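You operate a simulated robot arm through the tools that you are given. There is no shell and no other tool.

You run a simulated robot arm. Do the job below in one go: nothing can be reset, and whatever is moved stays where it is left.

JOB
Sieve the dust out of the beads in the black rimmed cup.
Fine: tip them into the sliding sieve, cup back, red catch off to shake and on again after. Set down upright: black rimmed cup.

Only the result counts: the job must be done as asked and must still hold three seconds after the hand-in. Knocking over, shifting, dropping, spilling or breaking anything else fails it.

ROBOT AND FRAMES
A 6-joint arm with a two-finger gripper, fixed in place. Base frame: the origin is on the floor under the middle of its stand, x ahead of it, y to its left, z up; the work surface is at about z = 860. Units: mm, degrees, N and s.
With the tool pointing down near the work surface it reaches from about 280 to 720 mm from the base axis. Its first joint turns from -166.0 to 166.0 degrees. Payload 1.57 kg.
The TCP is the grasp point between the finger pads, 21 mm short of the fingertips. In the tool frame z runs along the fingers and y along their closing line. The gripper opens to 70 mm; its body begins 50 mm behind the TCP.
Orientation is told as [roll, pitch, yaw] about the base's x, y, z axes, in that order, counted from this pose: with the fingers straight down and closing along the base's y, the tool's x points along the base's -x, its y along +y and its z along -z.

CONTROLS
- The arm moves only by the tool jog_arm. Its argument "motion" is a list of rows, each a list of 7 numbers: the shift along the base's x, y, z in mm, then the turn, a rotation vector about the base's x, y, z in degrees, then the finger opening in mm, from 0 to 70. In form: [[x, y, z, rx, ry, rz, hand], ...]. A call has 1 to 20 rows; each row shifts and turns the commanded pose from where the row before left it. Each row takes 0.2 s and may step no farther than 50 mm and 8.6 degrees from the row before; otherwise, or with a gripper value out of range, the whole call is refused. Where a pose cannot be reached the arm comes as near as it can. A force on the tool above 90 N (or 10 N above the force at the start of the call, whichever is more), or a blocked arm, ends the call early, and 0.2 s more pass. The fingers move at their own pace (about 155.5 mm/s each) and stop on an object; they squeeze with about 25 N. The grip force told is the motor's: it shows also when the fingers shut on nothing. Time passes only in rows, and 0.2 s behind the last, so rows that do not move let the fingers close. It gives the time, the measured TCP pose, the force on the tool (base axes), the opening and the grip force at its end, in the units of the frame above (readings bear some noise), with the torque about the TCP (base axes, N m) and any sound that the robot's microphone picked up.
- Cameras (640 x 400 px; columns grow to the right, rows downward): "scene" is fixed at [48.8, -501.7, 1642.4]; the picture's right is [0.74, -0.67, 0.00], its down [-0.47, -0.52, -0.71] and it looks along [0.48, 0.53, -0.70] (base axes); focal length 335 px, centre (320, 200). "wrist" rides on the gripper at [79, 4, -81] in the tool frame; the picture's right is [-0.05, 1.00, 0.00], its down [-0.67, -0.04, -0.74] and it looks along [-0.74, -0.04, 0.67] (tool axes); focal length 256 px, centre (320, 200). There is no depth. A picture from a camera that has moved, and an enlarged one, comes with that camera's place and axes in the base frame and with its lens.
- get_image(camera): a new picture of that camera. It takes no simulated time.
- enlarge(camera, box): a new picture of the part [left, top, right, bottom] of that camera's present view, enlarged. It takes no simulated time.
- job_done(): hands the job in; it is judged then, once.

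Places have to be worked out from the pictures, the camera data and where the tool is seen. Open the gripper and draw the arm clear of the work before you hand the job in, unless the task says otherwise.

The tools are called after "Request:" as a command line: name --pt "numbers of a row" for each row, then --argument value for the rest, lists and objects as JSON in quotes. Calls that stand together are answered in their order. jog_arm: Moves the arm, as the interface text tells. Its arguments: {"type":"object","properties":{"motion":{"type":"array"}},"required":["motion"]} The other tools are called the same way: get_image (camera) takes a picture; enlarge (camera, box) takes an enlarged picture of a part of a camera's view; job_done () hands the job in.

At the start:

```text
time_s: 0.0
tool_pos: [402.5, -6.7, 1292.9]
orientation: [-0.1, -0.1, -0.1]
contact_force: [-0.3, 0.1, 0.2]
ft_torque: [0.01, 0.01, -0.02]
gripper_width: 69.8
grip_force: 0.0
```

scene: 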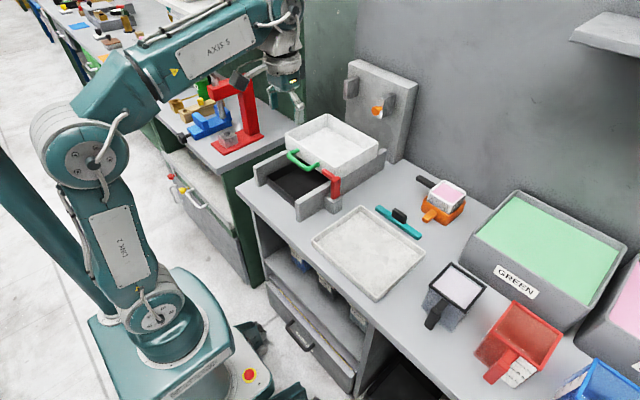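
wrist: 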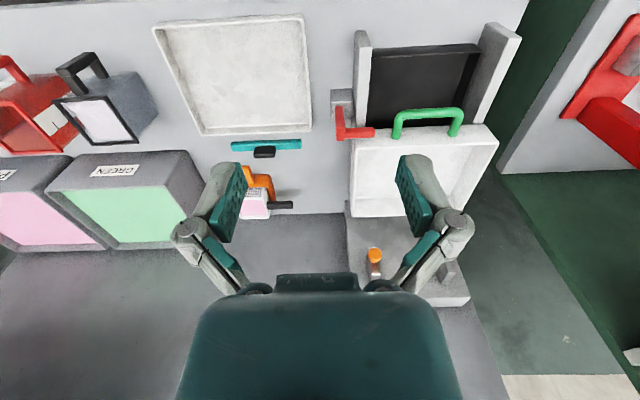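

I start by looking closer at the work area: the black rimmed cup, the sliding sieve with green handle, and the red catch.

Request:
enlarge --camera "scene" --box '[220, 90, 420, 230]'

Request:
enlarge --camera "scene" --box '[380, 160, 580, 400]'

Request:
enlarge --camera "wrist" --box '[310, 0, 540, 150]'

Request:
enlarge --camera "wrist" --box '[0, 30, 200, 160]'

```text
2.86 times, centred on (320, 160) of scene
camera zoom: at [48.8, -501.7, 1642.4], right [0.74, -0.67, 0.0], down [-0.47, -0.52, -0.71], along [0.48, 0.53, -0.7], focal length 958 px, centre (320, 314)
```

zoom: 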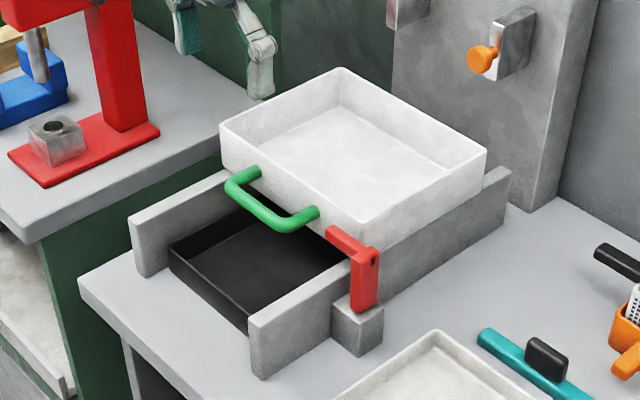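

```text
1.67 times, centred on (480, 280) of scene
camera zoom: at [48.8, -501.7, 1642.4], right [0.74, -0.67, 0.0], down [-0.47, -0.52, -0.71], along [0.48, 0.53, -0.7], focal length 559 px, centre (53, 67)
```

zoom: 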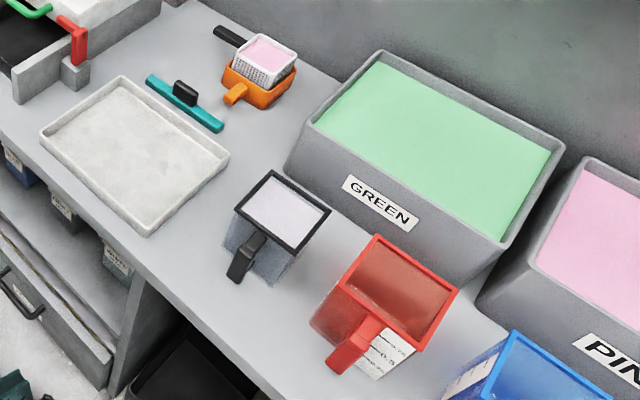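

```text
2.67 times, centred on (425, 75) of wrist
camera zoom: at [323.3, -2.2, 1374.7], right [0.05, 1.0, 0.0], down [0.67, -0.03, 0.75], along [0.74, -0.04, -0.67], focal length 683 px, centre (40, 533)
```

zoom: 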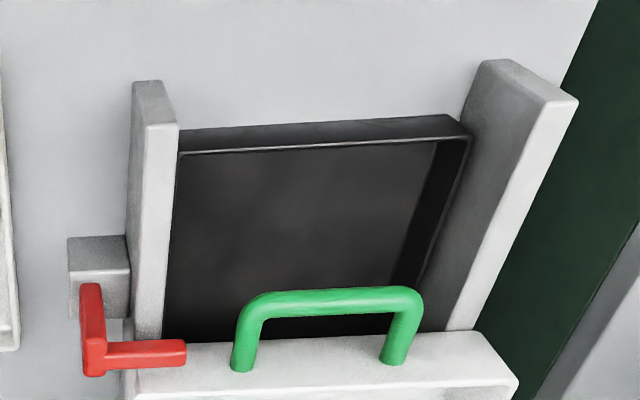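

```text
3.08 times, centred on (100, 95) of wrist
camera zoom: at [323.3, -2.2, 1374.7], right [0.05, 1.0, 0.0], down [0.67, -0.03, 0.75], along [0.74, -0.04, -0.67], focal length 788 px, centre (997, 523)
```

zoom: 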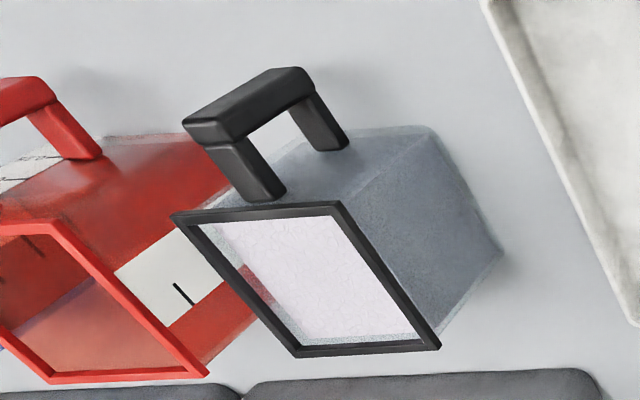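

The sieve (white frame, green handle) sits at about x 585–785, y 40–275, z≈1015 on two rails, with the red catch at its front right corner. The cup is near (553,-410). I move over the sieve's front to see the catch and handle better.

Request:
jog_arm --pt "-10 30 0 0 0 0 70" --pt "-10 30 0 0 0 0 70" --pt "-10 30 0 0 0 0 70" --pt "-10 30 0 0 0 0 70"

Request:
get_image --camera "wrist"

```text
time_s: 1.0
tool_pos: [361.2, 114.9, 1294.1]
orientation: [-0.1, 0.0, -0.2]
contact_force: [-0.5, -0.4, 0.1]
ft_torque: [0.0, 0.0, 0.01]
gripper_width: 70.1
grip_force: 0.0
```

```text
taken
camera wrist: at [281.3, 118.1, 1375.4], right [0.05, 1.0, 0.0], down [0.67, -0.03, 0.75], along [0.74, -0.04, -0.67], focal length 256 px, centre (320, 200)
```

wrist: 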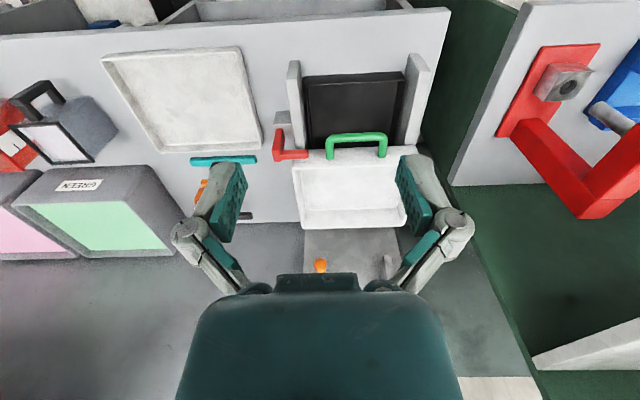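

Request:
enlarge --camera "wrist" --box '[250, 40, 450, 240]'

Request:
enlarge --camera "wrist" --box '[0, 60, 140, 180]'

Request:
enlarge --camera "scene" --box '[280, 110, 360, 220]'

```text
2.00 times, centred on (350, 140) of wrist
camera zoom: at [281.3, 118.1, 1375.4], right [0.05, 1.0, 0.0], down [0.67, -0.03, 0.75], along [0.74, -0.04, -0.67], focal length 512 px, centre (260, 320)
```

zoom: 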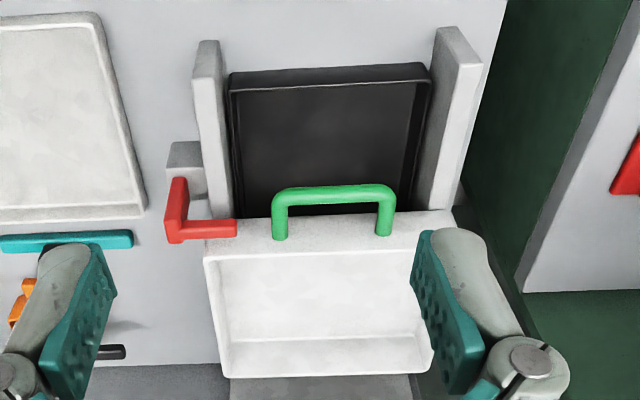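

```text
3.33 times, centred on (70, 120) of wrist
camera zoom: at [281.3, 118.1, 1375.4], right [0.05, 1.0, 0.0], down [0.67, -0.03, 0.75], along [0.74, -0.04, -0.67], focal length 853 px, centre (1153, 467)
```

zoom: 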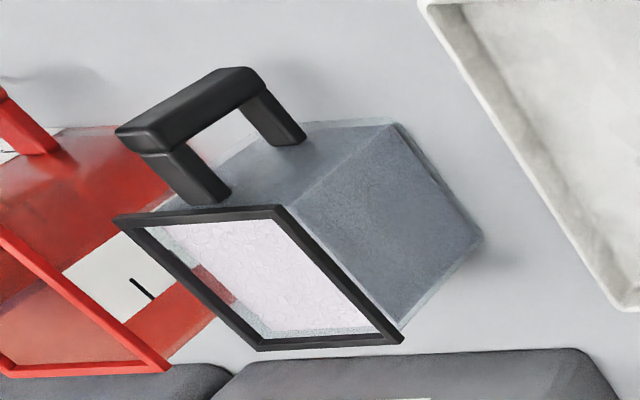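

```text
3.64 times, centred on (320, 165) of scene
camera zoom: at [48.8, -501.7, 1642.4], right [0.74, -0.67, 0.0], down [-0.47, -0.52, -0.71], along [0.48, 0.53, -0.7], focal length 1219 px, centre (320, 327)
```

zoom: 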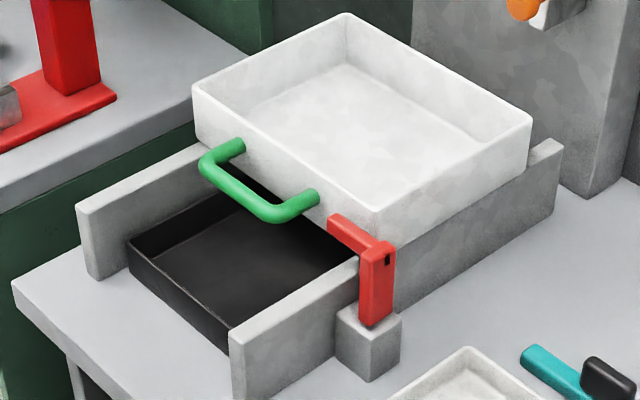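

The catch is a red post with an arm across the sieve's front; I want to see its pivot and the cup handle closely, so I enlarge both.

Request:
enlarge --camera "scene" --box '[325, 160, 350, 195]'

Request:
enlarge --camera "wrist" --box '[265, 105, 320, 165]'

Request:
enlarge --camera "scene" --box '[415, 250, 495, 340]'

Request:
enlarge --camera "scene" --box '[230, 60, 320, 120]'

```text
11.43 times, centred on (338, 178) of scene
camera zoom: at [48.8, -501.7, 1642.4], right [0.74, -0.67, 0.0], down [-0.47, -0.52, -0.71], along [0.48, 0.53, -0.7], focal length 3832 px, centre (120, 457)
```

zoom: 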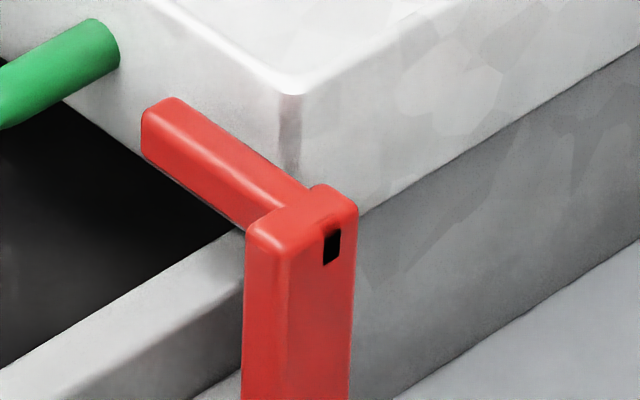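

```text
6.67 times, centred on (292, 135) of wrist
camera zoom: at [281.3, 118.1, 1375.4], right [0.05, 1.0, 0.0], down [0.67, -0.03, 0.75], along [0.74, -0.04, -0.67], focal length 1707 px, centre (503, 633)
```

zoom: 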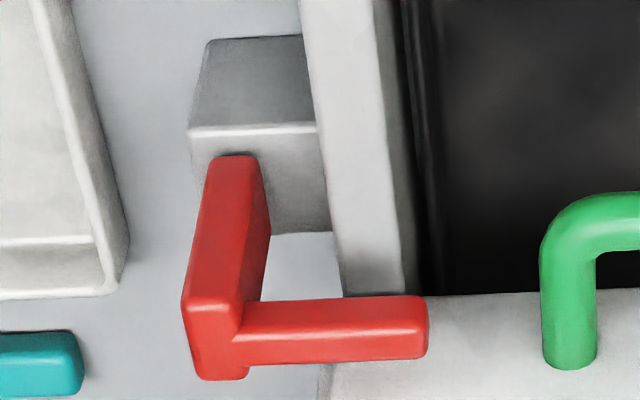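

```text
4.44 times, centred on (455, 295) of scene
camera zoom: at [48.8, -501.7, 1642.4], right [0.74, -0.67, 0.0], down [-0.47, -0.52, -0.71], along [0.48, 0.53, -0.7], focal length 1490 px, centre (-280, -222)
```

zoom: 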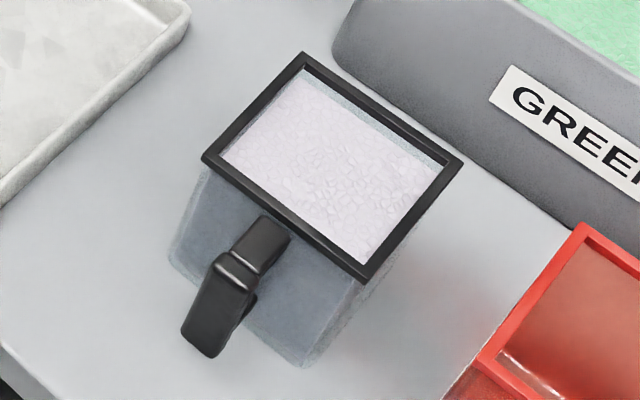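

```text
6.67 times, centred on (275, 90) of scene
camera zoom: at [48.8, -501.7, 1642.4], right [0.74, -0.67, 0.0], down [-0.47, -0.52, -0.71], along [0.48, 0.53, -0.7], focal length 2235 px, centre (620, 933)
```

zoom: 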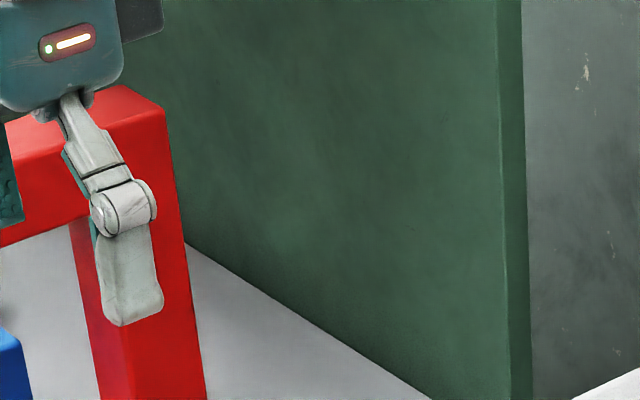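

I move lower and nearer to the catch to see how it is hinged.

Request:
jog_arm --pt "-5 -32 -35 0 0 0 70" --pt "-5 -32 -35 0 0 0 70" --pt "-5 -32 -35 0 0 0 70" --pt "-5 -32 -35 0 0 0 70" --pt "0 0 -35 0 0 0 70"

Request:
get_image --camera "wrist"

Request:
get_image --camera "scene"

```text
time_s: 2.2
tool_pos: [340.4, -12.7, 1118.1]
orientation: [-0.1, -0.1, -0.1]
contact_force: [0.6, 1.0, -0.2]
ft_torque: [0.0, -0.04, -0.05]
gripper_width: 70.0
grip_force: 0.1
```

```text
taken
camera wrist: at [261.6, -9.7, 1200.4], right [0.05, 1.0, 0.0], down [0.66, -0.03, 0.75], along [0.75, -0.04, -0.67], focal length 256 px, centre (320, 200)
```

wrist: 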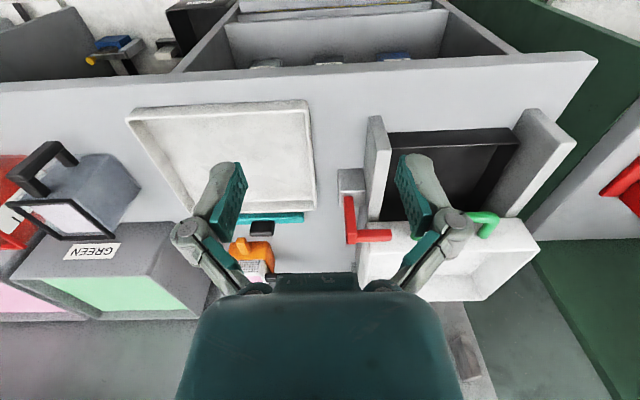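

```text
taken
```

scene: 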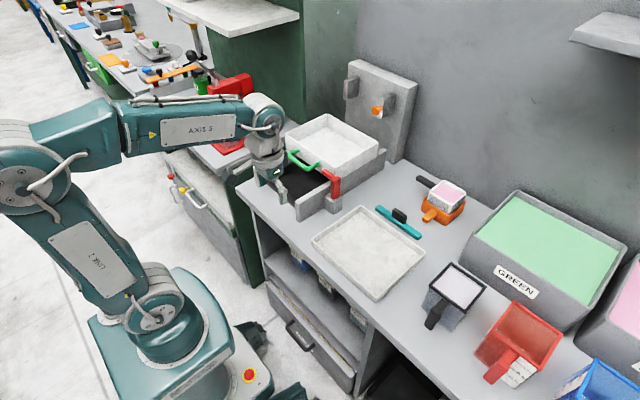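

Request:
enlarge --camera "wrist" --box '[320, 160, 410, 260]'

Request:
enlarge --camera "wrist" --box '[0, 130, 150, 260]'

Request:
enlarge --camera "wrist" --box '[330, 100, 560, 310]'

```text
4.00 times, centred on (365, 210) of wrist
camera zoom: at [261.6, -9.7, 1200.4], right [0.05, 1.0, 0.0], down [0.66, -0.03, 0.75], along [0.75, -0.04, -0.67], focal length 1024 px, centre (140, 160)
```

zoom: 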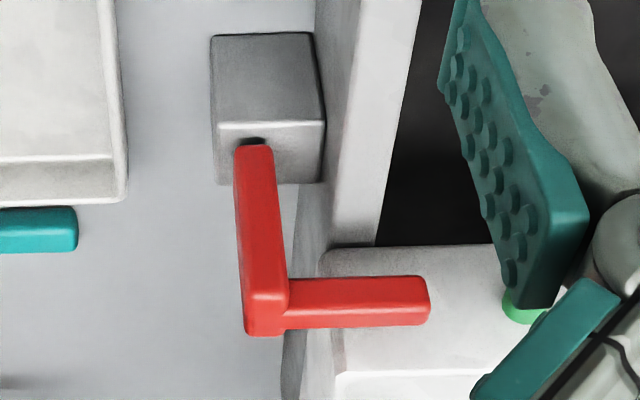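

```text
3.08 times, centred on (75, 195) of wrist
camera zoom: at [261.6, -9.7, 1200.4], right [0.05, 1.0, 0.0], down [0.66, -0.03, 0.75], along [0.75, -0.04, -0.67], focal length 788 px, centre (1074, 215)
```

zoom: 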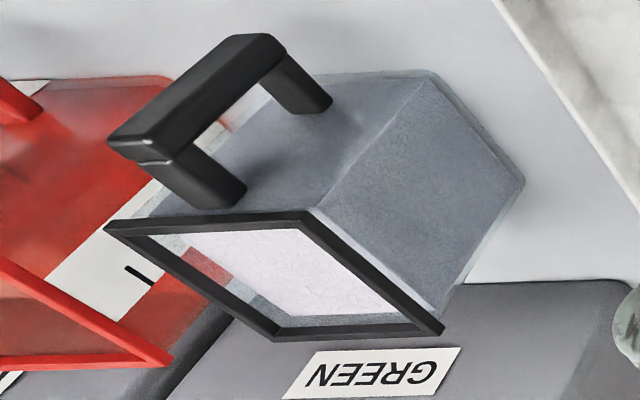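

```text
1.90 times, centred on (445, 205) of wrist
camera zoom: at [261.6, -9.7, 1200.4], right [0.05, 1.0, 0.0], down [0.66, -0.03, 0.75], along [0.75, -0.04, -0.67], focal length 488 px, centre (82, 190)
```

zoom: 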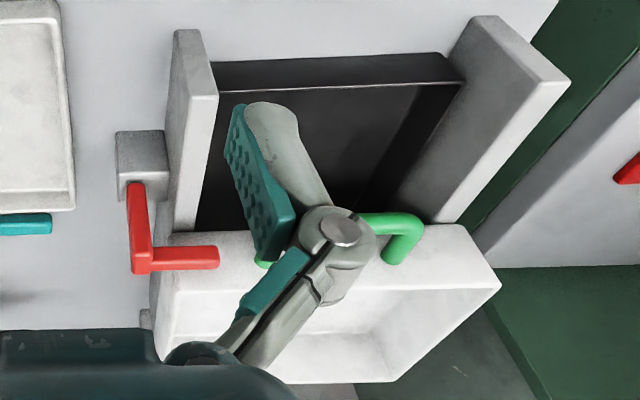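

Request:
enlarge --camera "wrist" --box '[346, 180, 376, 210]'

Request:
enlarge --camera "scene" --box '[322, 170, 347, 215]'

```text
13.33 times, centred on (361, 195) of wrist
camera zoom: at [261.6, -9.7, 1200.4], right [0.05, 1.0, 0.0], down [0.66, -0.03, 0.75], along [0.75, -0.04, -0.67], focal length 3413 px, centre (-227, 267)
```

zoom: 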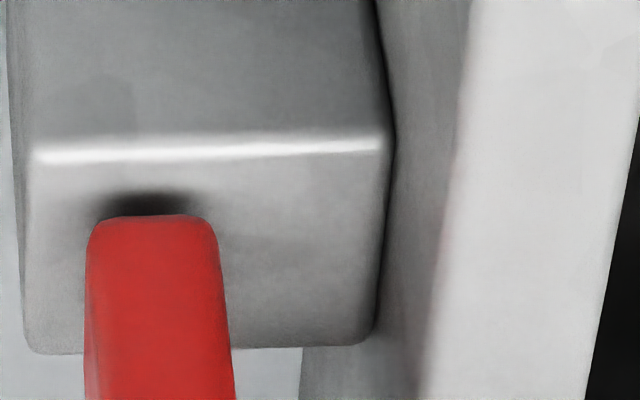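

```text
8.89 times, centred on (334, 192) of scene
camera zoom: at [48.8, -501.7, 1642.4], right [0.74, -0.67, 0.0], down [-0.47, -0.52, -0.71], along [0.48, 0.53, -0.7], focal length 2980 px, centre (191, 267)
```

zoom: 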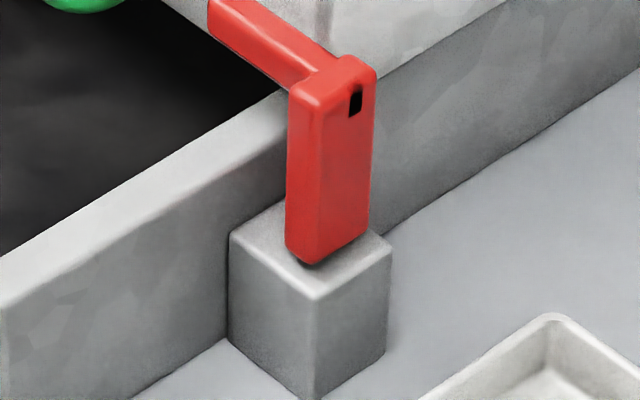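

The cup is about 96 mm square at centre (555,-411), rim z≈967, with a C-handle on the robot side: vertical bar at x≈472, z 887–958. I zoom into the handle and the fingers to plan the grip.

Request:
enlarge --camera "scene" --box '[418, 285, 462, 335]'

Request:
enlarge --camera "wrist" --box '[0, 130, 80, 220]'

Request:
enlarge --camera "wrist" --box '[160, 140, 480, 310]'

Request:
enlarge --camera "scene" --box '[230, 80, 320, 220]'

```text
8.00 times, centred on (440, 310) of scene
camera zoom: at [48.8, -501.7, 1642.4], right [0.74, -0.67, 0.0], down [-0.47, -0.52, -0.71], along [0.48, 0.53, -0.7], focal length 2682 px, centre (-640, -680)
```

zoom: 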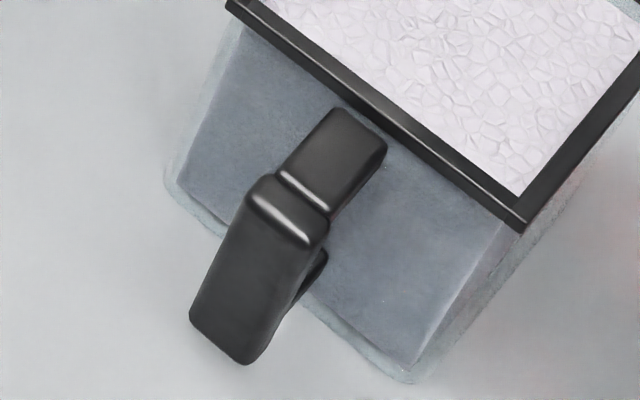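

```text
4.44 times, centred on (40, 175) of wrist
camera zoom: at [261.6, -9.7, 1200.4], right [0.05, 1.0, 0.0], down [0.66, -0.03, 0.75], along [0.75, -0.04, -0.67], focal length 1138 px, centre (1564, 311)
```

zoom: 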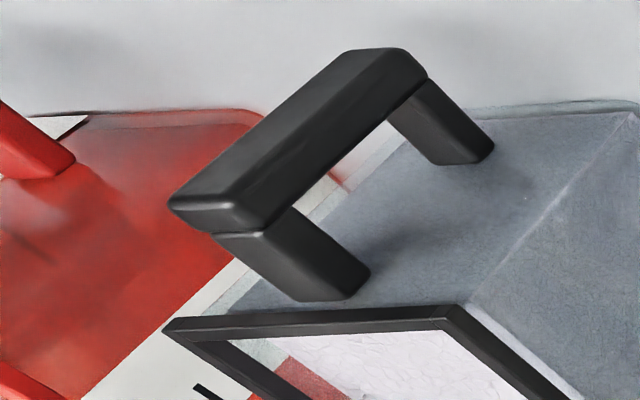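

```text
2.00 times, centred on (320, 225) of wrist
camera zoom: at [261.6, -9.7, 1200.4], right [0.05, 1.0, 0.0], down [0.66, -0.03, 0.75], along [0.75, -0.04, -0.67], focal length 512 px, centre (320, 150)
```

zoom: 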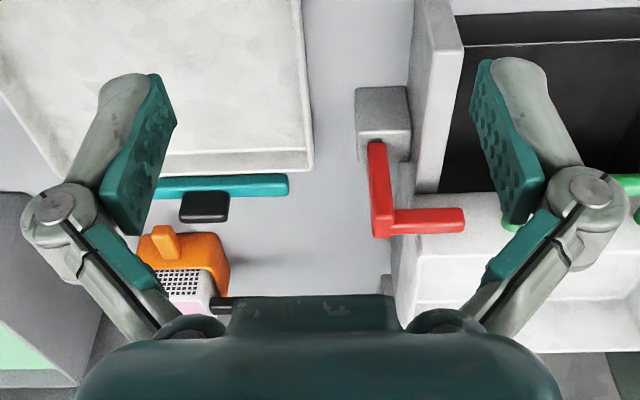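

```text
2.86 times, centred on (275, 150) of scene
camera zoom: at [48.8, -501.7, 1642.4], right [0.74, -0.67, 0.0], down [-0.47, -0.52, -0.71], along [0.48, 0.53, -0.7], focal length 958 px, centre (449, 343)
```

zoom: 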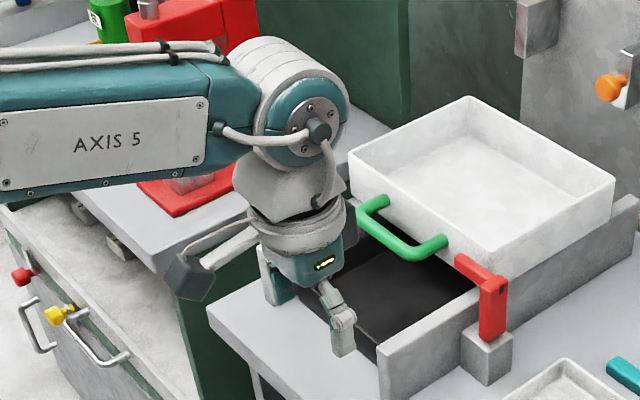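

The handle bar is about 22 mm wide in y and 12 mm thick, 67 mm tall. Plan: grip it with the tool pitched forward about 50° closing along y, then pour by rolling about base x. I first dry-run this pose in free space, high above the sieve.

Request:
jog_arm --pt "20 10 40 0 0 0 70" --pt "20 10 40 0 0 0 70" --pt "20 10 40 0 0 0 70" --pt "20 10 30 0 0 0 70" --pt "20 10 0 0 -8.4 0 70" --pt "20 10 0 0 -8.4 0 70" --pt "20 10 0 0 -8.4 0 70" --pt "20 10 0 0 -8.4 0 70" --pt "20 10 0 0 -8.4 0 70" --pt "20 10 0 0 -8 0 70"

Request:
get_image --camera "scene"

```text
time_s: 4.4
tool_pos: [542.5, 86.2, 1268.7]
orientation: [-0.2, -50.1, 0.0]
contact_force: [-0.4, 0.0, -0.3]
ft_torque: [0.0, 0.01, 0.02]
gripper_width: 69.9
grip_force: 0.0
```

```text
taken
```

scene: 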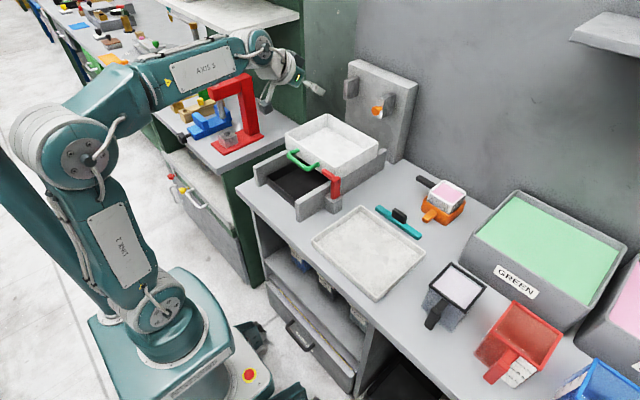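

Pitch −50° is reached. Now I dry-run the roll of about −130° above the sieve at z≈1200.

Request:
jog_arm --pt "25 5 -22 0 0 0 70" --pt "25 5 -22 0 0 0 70" --pt "25 5 -22 0 0 0 70" --pt "0 0 0 -8.2 0 0 70" --pt "0 0 0 -8.2 0 0 70" --pt "0 0 0 -8.2 0 0 70" --pt "0 0 0 -8.2 0 0 70" --pt "0 0 0 -8.2 0 0 70" --pt "0 0 0 -8.2 0 0 70" --pt "0 0 0 -8.2 0 0 70" --pt "0 0 0 -8.2 0 0 70"

Request:
get_image --camera "scene"

```text
time_s: 6.8
tool_pos: [617.0, 101.7, 1201.4]
orientation: [-74.0, -18.4, 47.5]
contact_force: [-0.2, 0.0, 0.2]
ft_torque: [0.03, -0.02, 0.03]
gripper_width: 69.8
grip_force: 0.0
```

```text
taken
```

scene: 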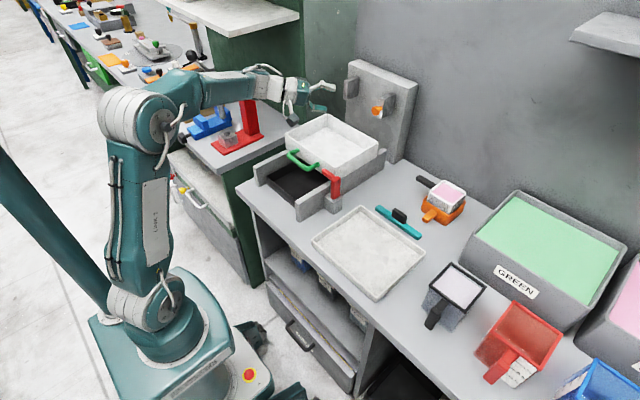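

Request:
jog_arm --pt "0 0 0 -8.2 0 0 70" --pt "0 0 0 -8.2 0 0 70" --pt "0 0 0 -8.2 0 0 70" --pt "0 0 0 -8.2 0 0 70" --pt "0 0 0 -8.2 0 0 70" --pt "0 0 0 -8.2 0 0 70" --pt "0 0 0 -8.2 0 0 70" --pt "0 0 0 -8.2 0 0 70"

Request:
get_image --camera "scene"

Request:
get_image --camera "wrist"

```text
time_s: 8.6
tool_pos: [617.8, 101.3, 1202.1]
orientation: [-119.6, 30.4, 42.0]
contact_force: [0.3, -0.6, 0.4]
ft_torque: [-0.04, 0.03, -0.04]
gripper_width: 70.2
grip_force: 0.0
```

```text
taken
```

scene: 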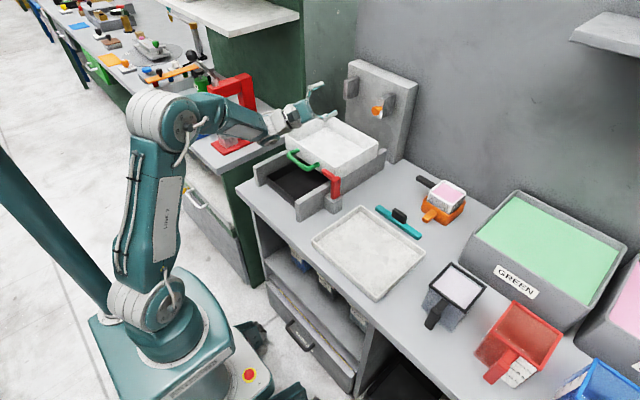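

```text
taken
camera wrist: at [504.9, 91.3, 1205.4], right [0.03, -0.63, -0.78], down [-0.14, 0.77, -0.63], along [0.99, 0.13, -0.07], focal length 256 px, centre (320, 200)
```

wrist: 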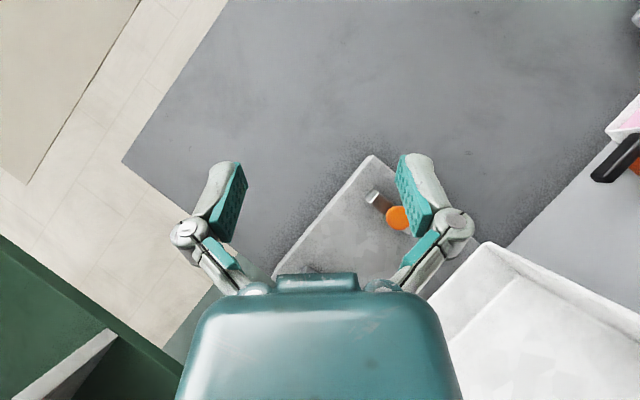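

The roll is reachable. I test a bit further (to about −155°), then roll back.

Request:
jog_arm --pt "0 0 0 -8.2 0 0 70" --pt "0 0 0 -8.2 0 0 70" --pt "0 0 0 -8.2 0 0 70"

Request:
get_image --camera "scene"

```text
time_s: 9.4
tool_pos: [617.4, 101.1, 1201.4]
orientation: [-145.2, 44.5, 26.0]
contact_force: [0.3, -0.1, -0.1]
ft_torque: [0.0, 0.0, -0.03]
gripper_width: 69.8
grip_force: 0.0
```

```text
taken
```

scene: 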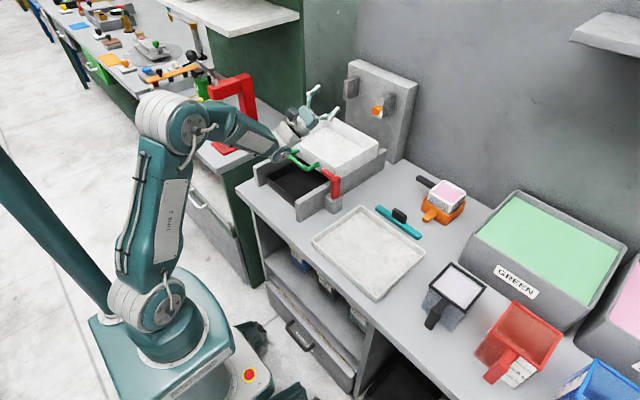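

Works well. I roll back fully, then head toward the cup's handle side staying high.

Request:
jog_arm --pt "0 0 3 8.2 0 0 70" --pt "0 0 3 8.2 0 0 70" --pt "0 0 3 8.2 0 0 70" --pt "0 0 3 8.2 0 0 70" --pt "0 0 3 8.2 0 0 70" --pt "0 0 3 8.2 0 0 70" --pt "0 0 0 8.2 0 0 70" --pt "0 0 0 8.2 0 0 70" --pt "0 0 0 8.2 0 0 70" --pt "0 0 0 8.2 0 0 70" --pt "0 0 0 8.2 0 0 70" --pt "0 0 0 8.2 0 0 70" --pt "0 0 0 8.2 0 0 70" --pt "0 0 0 8.2 0 0 70" --pt "0 0 0 8.2 0 0 70" --pt "0 0 0 8.2 0 0 70" --pt "0 0 0 8.2 0 0 70" --pt "0 0 0 8.2 0 0 70" --pt "0 0 0 8.2 0 0 70"

Request:
jog_arm --pt "-20 -40 0 0 0 0 70" --pt "-20 -45 0 0 0 0 70" --pt "-20 -45 0 0 0 0 70" --pt "-20 -45 0 0 0 0 70" --pt "-20 -45 0 0 0 0 70" --pt "-20 -45 0 0 0 0 70" --pt "-20 -45 0 0 0 0 70" --pt "-20 -45 0 0 0 0 70" --pt "-20 -45 -20 0 -5 0 70" --pt "-20 -45 -20 0 -5 0 70" --pt "-20 -45 -20 0 0 0 70" --pt "-10 -22 -20 0 0 0 70"

Request:
get_image --camera "wrist"

Request:
get_image --camera "scene"

```text
time_s: 13.4
tool_pos: [618.5, 100.2, 1219.9]
orientation: [0.0, -50.1, -0.1]
contact_force: [-1.1, 1.0, 0.2]
ft_torque: [-0.02, -0.01, 0.01]
gripper_width: 69.9
grip_force: 0.2
```

```text
refused: row 9 steps farther than a row can; nothing moved
```

```text
taken
camera wrist: at [504.8, 105.0, 1212.0], right [0.04, 1.0, 0.04], down [-0.14, -0.04, 0.99], along [0.99, -0.04, 0.14], focal length 256 px, centre (320, 200)
```

wrist: 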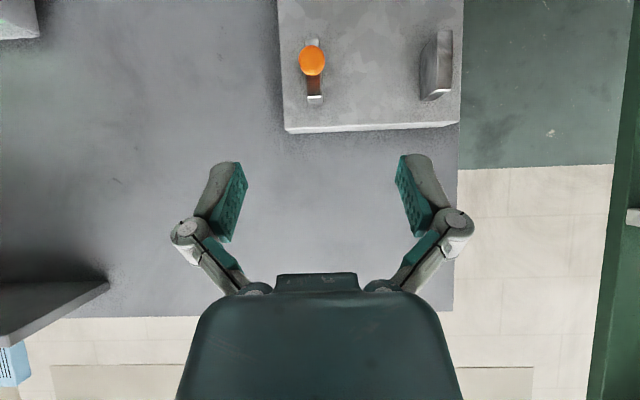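

```text
taken
```

scene: 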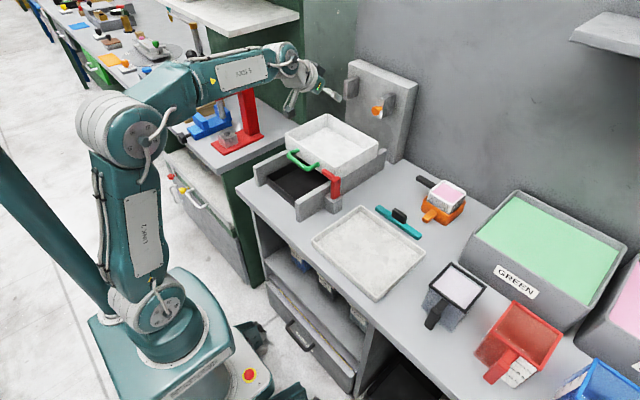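

Request:
jog_arm --pt "-18 -39 -5 0 0 0 70" --pt "-18 -39 -5 0 0 0 70" --pt "-18 -39 -5 0 0 0 70" --pt "-18 -39 -5 0 0 0 70" --pt "-18 -39 -5 0 0 0 70" --pt "-18 -39 -5 0 0 0 70" --pt "-18 -39 -5 0 0 0 70" --pt "-18 -39 -5 0 0 0 70" --pt "-18 -39 -5 0 0 0 70" --pt "-18 -39 -5 0 0 0 70" --pt "-18 -39 -5 0 0 0 70" --pt "-18 -39 -5 0 -5 0 70" --pt "-18 -39 -5 0 -5 0 70" --pt "-10 -4 -35 0 0 0 70" --pt "0 0 -40 0 0 0 70"

Request:
get_image --camera "wrist"

Request:
get_image --camera "scene"

```text
time_s: 16.6
tool_pos: [373.5, -410.2, 1079.8]
orientation: [0.0, -60.1, -0.1]
contact_force: [0.5, -0.8, -0.6]
ft_torque: [0.0, -0.01, 0.0]
gripper_width: 69.9
grip_force: 0.1
```

```text
taken
camera wrist: at [264.2, -406.8, 1053.0], right [0.03, 1.0, 0.05], down [-0.31, -0.04, 0.95], along [0.95, -0.04, 0.31], focal length 256 px, centre (320, 200)
```

wrist: 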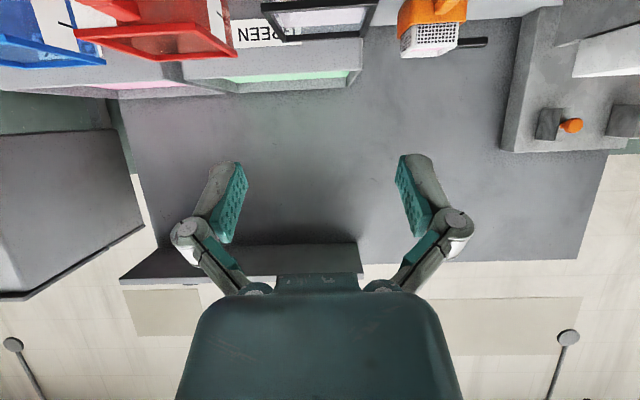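

```text
taken
```

scene: 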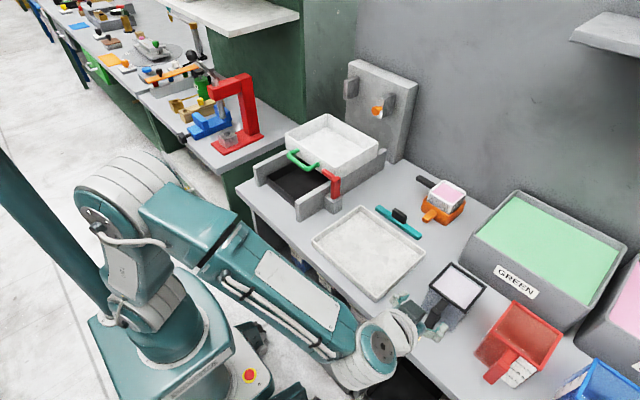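

The gripper is pitched −60° in front of the cup. I descend in front of the handle (staying short of it) and check alignment.

Request:
jog_arm --pt "0 0 -40 0 0 0 70" --pt "0 0 -40 0 0 0 70" --pt "5 0 -35 0 0 0 70" --pt "5 0 -35 0 0 0 70"

Request:
get_image --camera "wrist"

Request:
enlarge --camera "scene" --box '[380, 250, 500, 370]'

```text
time_s: 17.6
tool_pos: [385.1, -411.4, 930.1]
orientation: [0.0, -60.1, 0.0]
contact_force: [-0.3, -0.6, 1.2]
ft_torque: [0.0, -0.01, -0.03]
gripper_width: 70.0
grip_force: 0.1
```

```text
taken
camera wrist: at [275.0, -407.9, 901.9], right [0.03, 1.0, 0.05], down [-0.31, -0.04, 0.95], along [0.95, -0.04, 0.31], focal length 256 px, centre (320, 200)
```

wrist: 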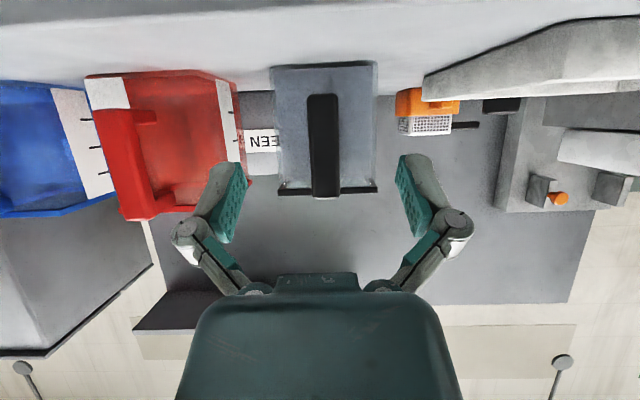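

```text
3.33 times, centred on (440, 310) of scene
camera zoom: at [48.8, -501.7, 1642.4], right [0.74, -0.67, 0.0], down [-0.47, -0.52, -0.71], along [0.48, 0.53, -0.7], focal length 1118 px, centre (-80, -167)
```

zoom: 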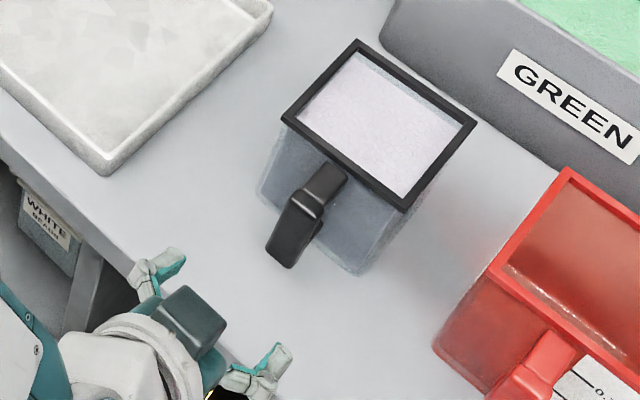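

The bar is centred on y≈−411.3, x 466–478, z 888–961 and the fingers straddle it symmetrically. I advance onto it, then close.

Request:
jog_arm --pt "25 0 -1 0 0 0 70" --pt "25 0 -1 0 0 0 70" --pt "20 0 -1 0 0 0 70" --pt "18 0 0 0 0 0 70"

Request:
get_image --camera "wrist"

Request:
enlarge --camera "scene" --box '[380, 250, 500, 370]'

```text
time_s: 18.6
tool_pos: [471.8, -413.2, 926.1]
orientation: [0.1, -60.0, -0.1]
contact_force: [-1.4, 0.3, -0.6]
ft_torque: [-0.02, -0.01, -0.01]
gripper_width: 69.9
grip_force: 0.0
```

```text
taken
camera wrist: at [362.9, -408.3, 898.6], right [0.03, 1.0, 0.05], down [-0.31, -0.04, 0.95], along [0.95, -0.04, 0.31], focal length 256 px, centre (320, 200)
```

wrist: 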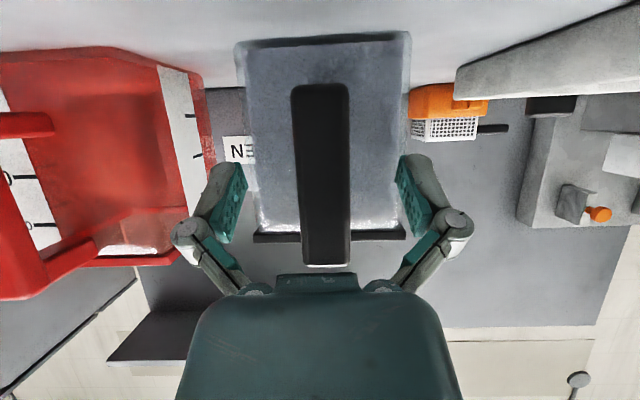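

```text
3.33 times, centred on (440, 310) of scene
camera zoom: at [48.8, -501.7, 1642.4], right [0.74, -0.67, 0.0], down [-0.47, -0.52, -0.71], along [0.48, 0.53, -0.7], focal length 1118 px, centre (-80, -167)
```

zoom: 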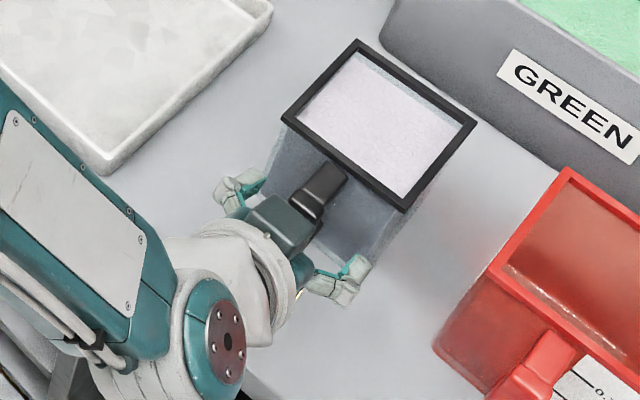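

Aligned within half a millimetre. I close the fingers on the bar in place.

Request:
jog_arm --pt "0 0 0 0 0 0 40" --pt "0 0 0 0 0 0 28" --pt "0 0 0 0 0 0 20" --pt "0 0 0 0 0 0 10" --pt "0 0 0 0 0 0 5"

Request:
get_image --camera "wrist"

```text
time_s: 19.8
tool_pos: [472.0, -411.3, 926.8]
orientation: [0.1, -60.0, 0.0]
contact_force: [-0.1, 1.1, 0.9]
ft_torque: [0.1, -0.03, 0.06]
gripper_width: 20.6
grip_force: 24.7
```

```text
taken
camera wrist: at [362.4, -408.3, 898.5], right [0.03, 1.0, 0.05], down [-0.31, -0.04, 0.95], along [0.95, -0.04, 0.31], focal length 256 px, centre (320, 200)
```

wrist: 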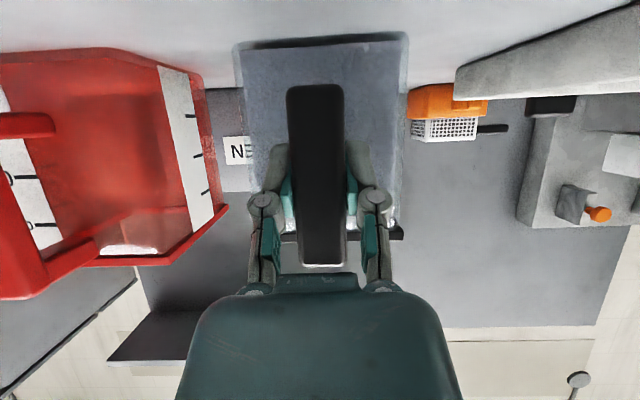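

Grip is 20.6 mm at 24.7 N. I lift a little, slowly, and check the load and any sag.

Request:
jog_arm --pt "0 0 2 0 0 0 5" --pt "0 0 3 0 0 0 5" --pt "0 0 5 0 0 0 5" --pt "0 0 5 0 0 0 5" --pt "0 0 5 0 0 0 5" --pt "0 0 0 0 0 0 5"

Request:
get_image --camera "wrist"

Request:
enlarge --camera "scene" --box '[380, 250, 500, 370]'

```text
time_s: 21.2
tool_pos: [471.7, -412.3, 947.2]
orientation: [0.1, -60.0, -0.1]
contact_force: [-0.3, -0.2, -1.1]
ft_torque: [0.01, 0.08, -0.02]
gripper_width: 20.5
grip_force: 24.9
```

```text
taken
camera wrist: at [361.8, -407.8, 919.7], right [0.03, 1.0, 0.05], down [-0.31, -0.04, 0.95], along [0.95, -0.04, 0.31], focal length 256 px, centre (320, 200)
```

wrist: 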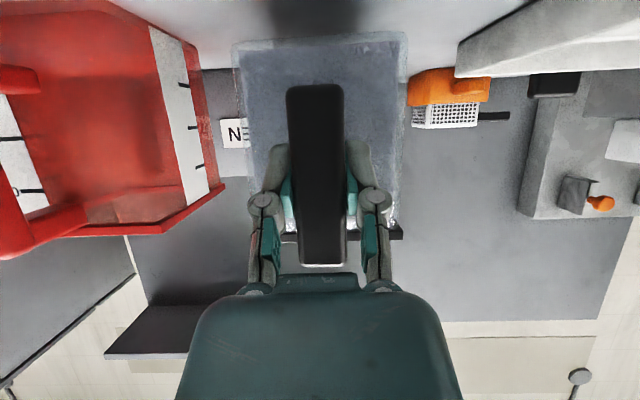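

```text
3.33 times, centred on (440, 310) of scene
camera zoom: at [48.8, -501.7, 1642.4], right [0.74, -0.67, 0.0], down [-0.47, -0.52, -0.71], along [0.48, 0.53, -0.7], focal length 1118 px, centre (-80, -167)
```

zoom: 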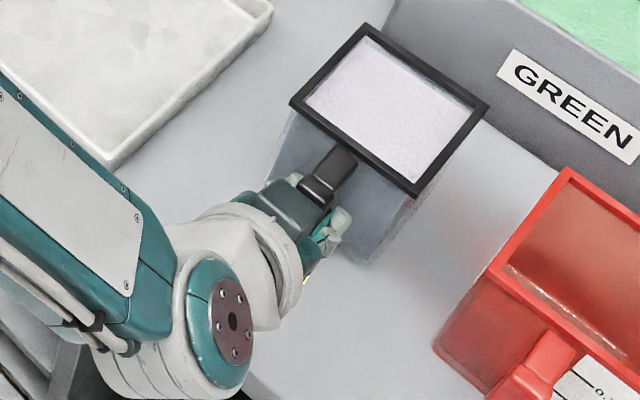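

Weight is only about 1 N and the cup hangs level. I lift to z≈1150 smoothly, then carry it toward the sieve, upright.

Request:
jog_arm --pt "0 0 8 0 0 0 5" --pt "0 0 14 0 0 0 5" --pt "0 0 20 0 0 0 5" --pt "0 0 20 0 0 0 5" --pt "0 0 20 0 0 0 5" --pt "0 0 20 0 0 0 5" --pt "0 0 20 0 0 0 5" --pt "0 0 20 0 0 0 5" --pt "0 0 20 0 0 0 5" --pt "0 0 20 0 0 0 5" --pt "0 0 14 0 0 0 5" --pt "0 0 8 0 0 0 5" --pt "0 0 0 0 0 0 5"

Request:
get_image --camera "scene"

```text
time_s: 24.0
tool_pos: [469.6, -410.8, 1151.4]
orientation: [0.1, -60.1, -0.1]
contact_force: [-0.3, -0.2, -1.1]
ft_torque: [-0.03, 0.05, -0.01]
gripper_width: 20.5
grip_force: 24.7
```

```text
taken
```

scene: 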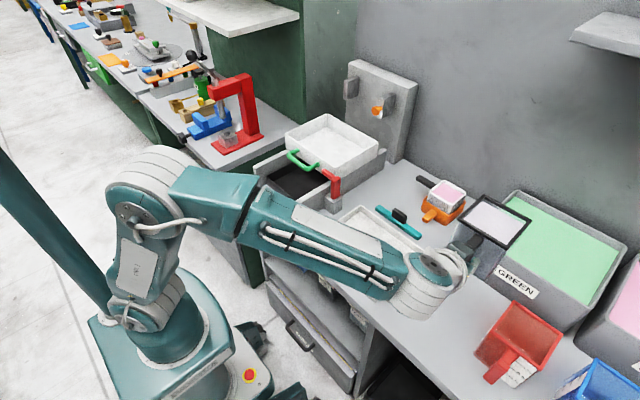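

Carrying over to above the sieve in gentle steps.

Request:
jog_arm --pt "2 8 0 0 0 0 5" --pt "4 16 0 0 0 0 5" --pt "7 24 0 0 0 0 5" --pt "7 24 0 0 0 0 5" --pt "7 24 0 0 0 0 5" --pt "7 24 0 0 0 0 5" --pt "7 24 0 0 0 0 5" --pt "7 24 0 0 0 0 5" --pt "7 24 0 0 0 0 5" --pt "7 24 0 0 0 0 5" --pt "5 16 0 0 0 0 5" --pt "2 8 0 0 0 0 5" --pt "0 0 0 0 0 0 5"

Request:
get_image --camera "scene"

```text
time_s: 26.8
tool_pos: [539.6, -170.9, 1151.7]
orientation: [-0.1, -60.1, -0.1]
contact_force: [0.2, -0.5, -1.0]
ft_torque: [0.02, 0.1, -0.02]
gripper_width: 20.3
grip_force: 25.2
```

```text
taken
```

scene: 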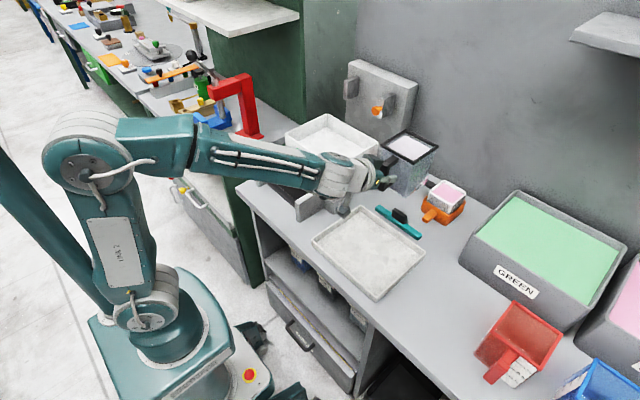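

Request:
jog_arm --pt "2 8 0 0 0 0 5" --pt "4 16 0 0 0 0 5" --pt "6 24 0 0 0 0 5" --pt "6 24 0 0 0 0 5" --pt "6 24 0 0 0 0 5" --pt "6 24 0 0 0 0 5" --pt "6 24 0 0 0 0 5" --pt "6 24 0 0 0 0 5" --pt "6 24 0 0 0 0 5" --pt "6 24 0 0 0 0 5" --pt "6 24 0 0 0 0 5" --pt "6 24 0 0 0 0 5" --pt "6 22 0 0 0 0 5" --pt "4 14 0 0 0 0 5" --pt "2 6 0 0 0 0 5" --pt "0 0 0 0 0 0 5"

Request:
get_image --camera "scene"

Request:
enlarge --camera "scene" --box '[240, 70, 440, 210]'

```text
time_s: 30.2
tool_pos: [619.0, 136.9, 1151.5]
orientation: [-0.1, -60.1, 0.1]
contact_force: [-0.8, -0.7, -0.4]
ft_torque: [0.0, 0.06, -0.02]
gripper_width: 20.2
grip_force: 24.9
```

```text
taken
```

scene: 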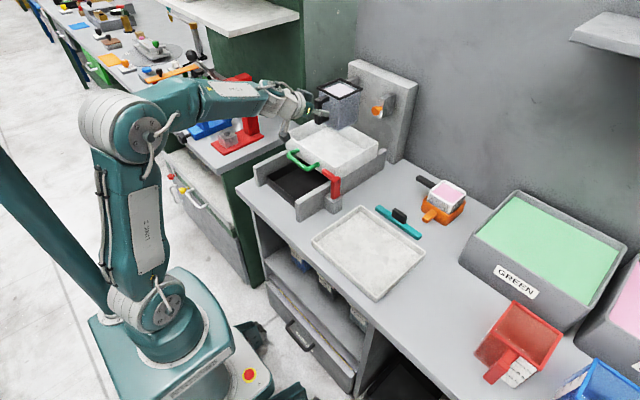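

```text
2.86 times, centred on (340, 140) of scene
camera zoom: at [48.8, -501.7, 1642.4], right [0.74, -0.67, 0.0], down [-0.47, -0.52, -0.71], along [0.48, 0.53, -0.7], focal length 958 px, centre (263, 371)
```

zoom: 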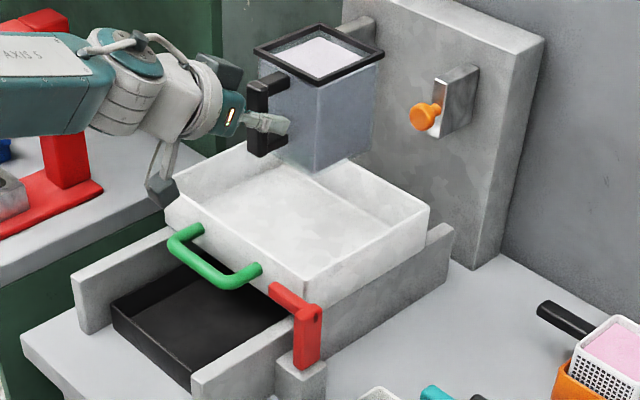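

Cup is over the sieve at about (702,137). I lower to z≈1092 and check clearance.

Request:
jog_arm --pt "0 0 -6 0 0 0 5" --pt "0 0 -12 0 0 0 5" --pt "0 0 -15 0 0 0 5" --pt "0 0 -14 0 0 0 5" --pt "0 0 -8 0 0 0 5" --pt "0 0 -4 0 0 0 5"

Request:
enlarge --camera "scene" --box '[240, 70, 440, 210]'

Request:
get_image --camera "wrist"

```text
time_s: 31.6
tool_pos: [618.5, 136.7, 1092.4]
orientation: [-0.1, -60.1, 0.0]
contact_force: [0.4, 0.7, -0.6]
ft_torque: [0.02, 0.05, 0.01]
gripper_width: 20.5
grip_force: 24.9
```

```text
2.86 times, centred on (340, 140) of scene
camera zoom: at [48.8, -501.7, 1642.4], right [0.74, -0.67, 0.0], down [-0.47, -0.52, -0.71], along [0.48, 0.53, -0.7], focal length 958 px, centre (263, 371)
```

zoom: 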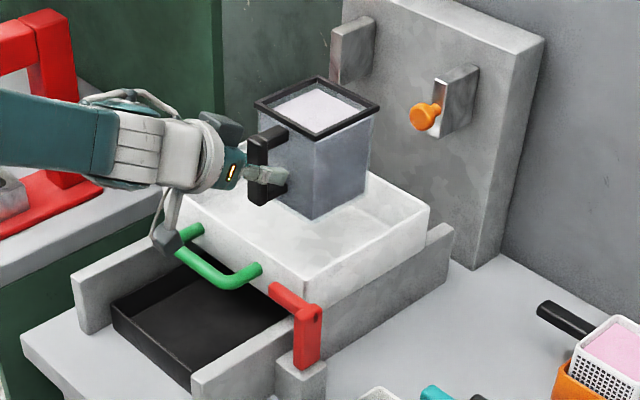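

```text
taken
camera wrist: at [509.0, 139.9, 1064.1], right [0.03, 1.0, 0.05], down [-0.31, -0.03, 0.95], along [0.95, -0.04, 0.31], focal length 256 px, centre (320, 200)
```

wrist: 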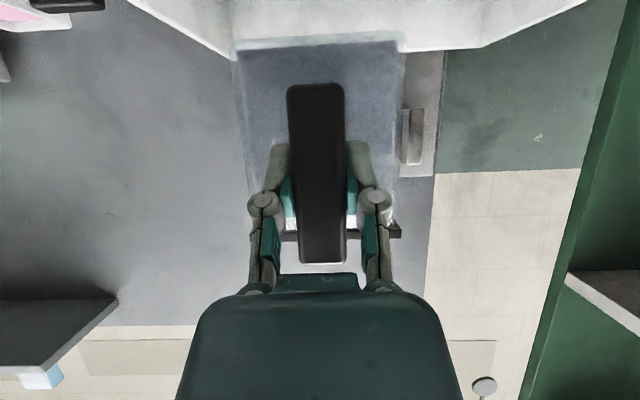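

Clear. I start the pour, rolling gently toward +y.

Request:
jog_arm --pt "0 0 0 -3 0 0 5" --pt "0 0 0 -4 0 0 5" --pt "0 0 0 -4 0 0 5" --pt "0 0 0 -4 0 0 5" --pt "0 0 0 -4 0 0 5" --pt "0 0 0 -4 0 0 5" --pt "0 0 0 -4 0 0 5" --pt "0 0 0 -3 0 0 5" --pt "0 0 0 -3 0 0 5" --pt "0 0 0 -3 0 0 5"

Request:
enlarge --camera "scene" --box '[240, 70, 440, 210]'

```text
time_s: 33.8
tool_pos: [618.5, 136.1, 1091.2]
orientation: [-55.6, -44.4, 45.6]
contact_force: [-0.6, -0.9, -0.2]
ft_torque: [-0.02, 0.03, 0.01]
gripper_width: 20.3
grip_force: 25.7
```

```text
2.86 times, centred on (340, 140) of scene
camera zoom: at [48.8, -501.7, 1642.4], right [0.74, -0.67, 0.0], down [-0.47, -0.52, -0.71], along [0.48, 0.53, -0.7], focal length 958 px, centre (263, 371)
```

zoom: 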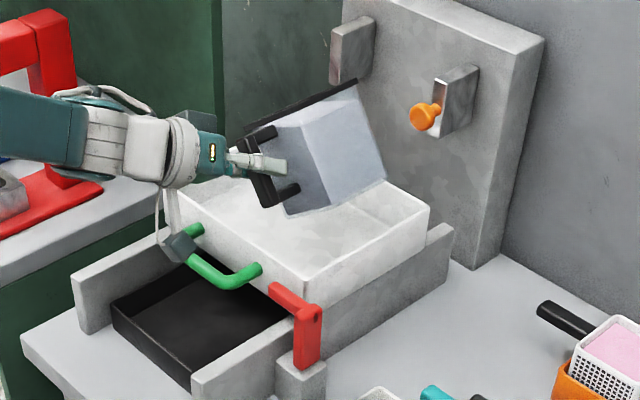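

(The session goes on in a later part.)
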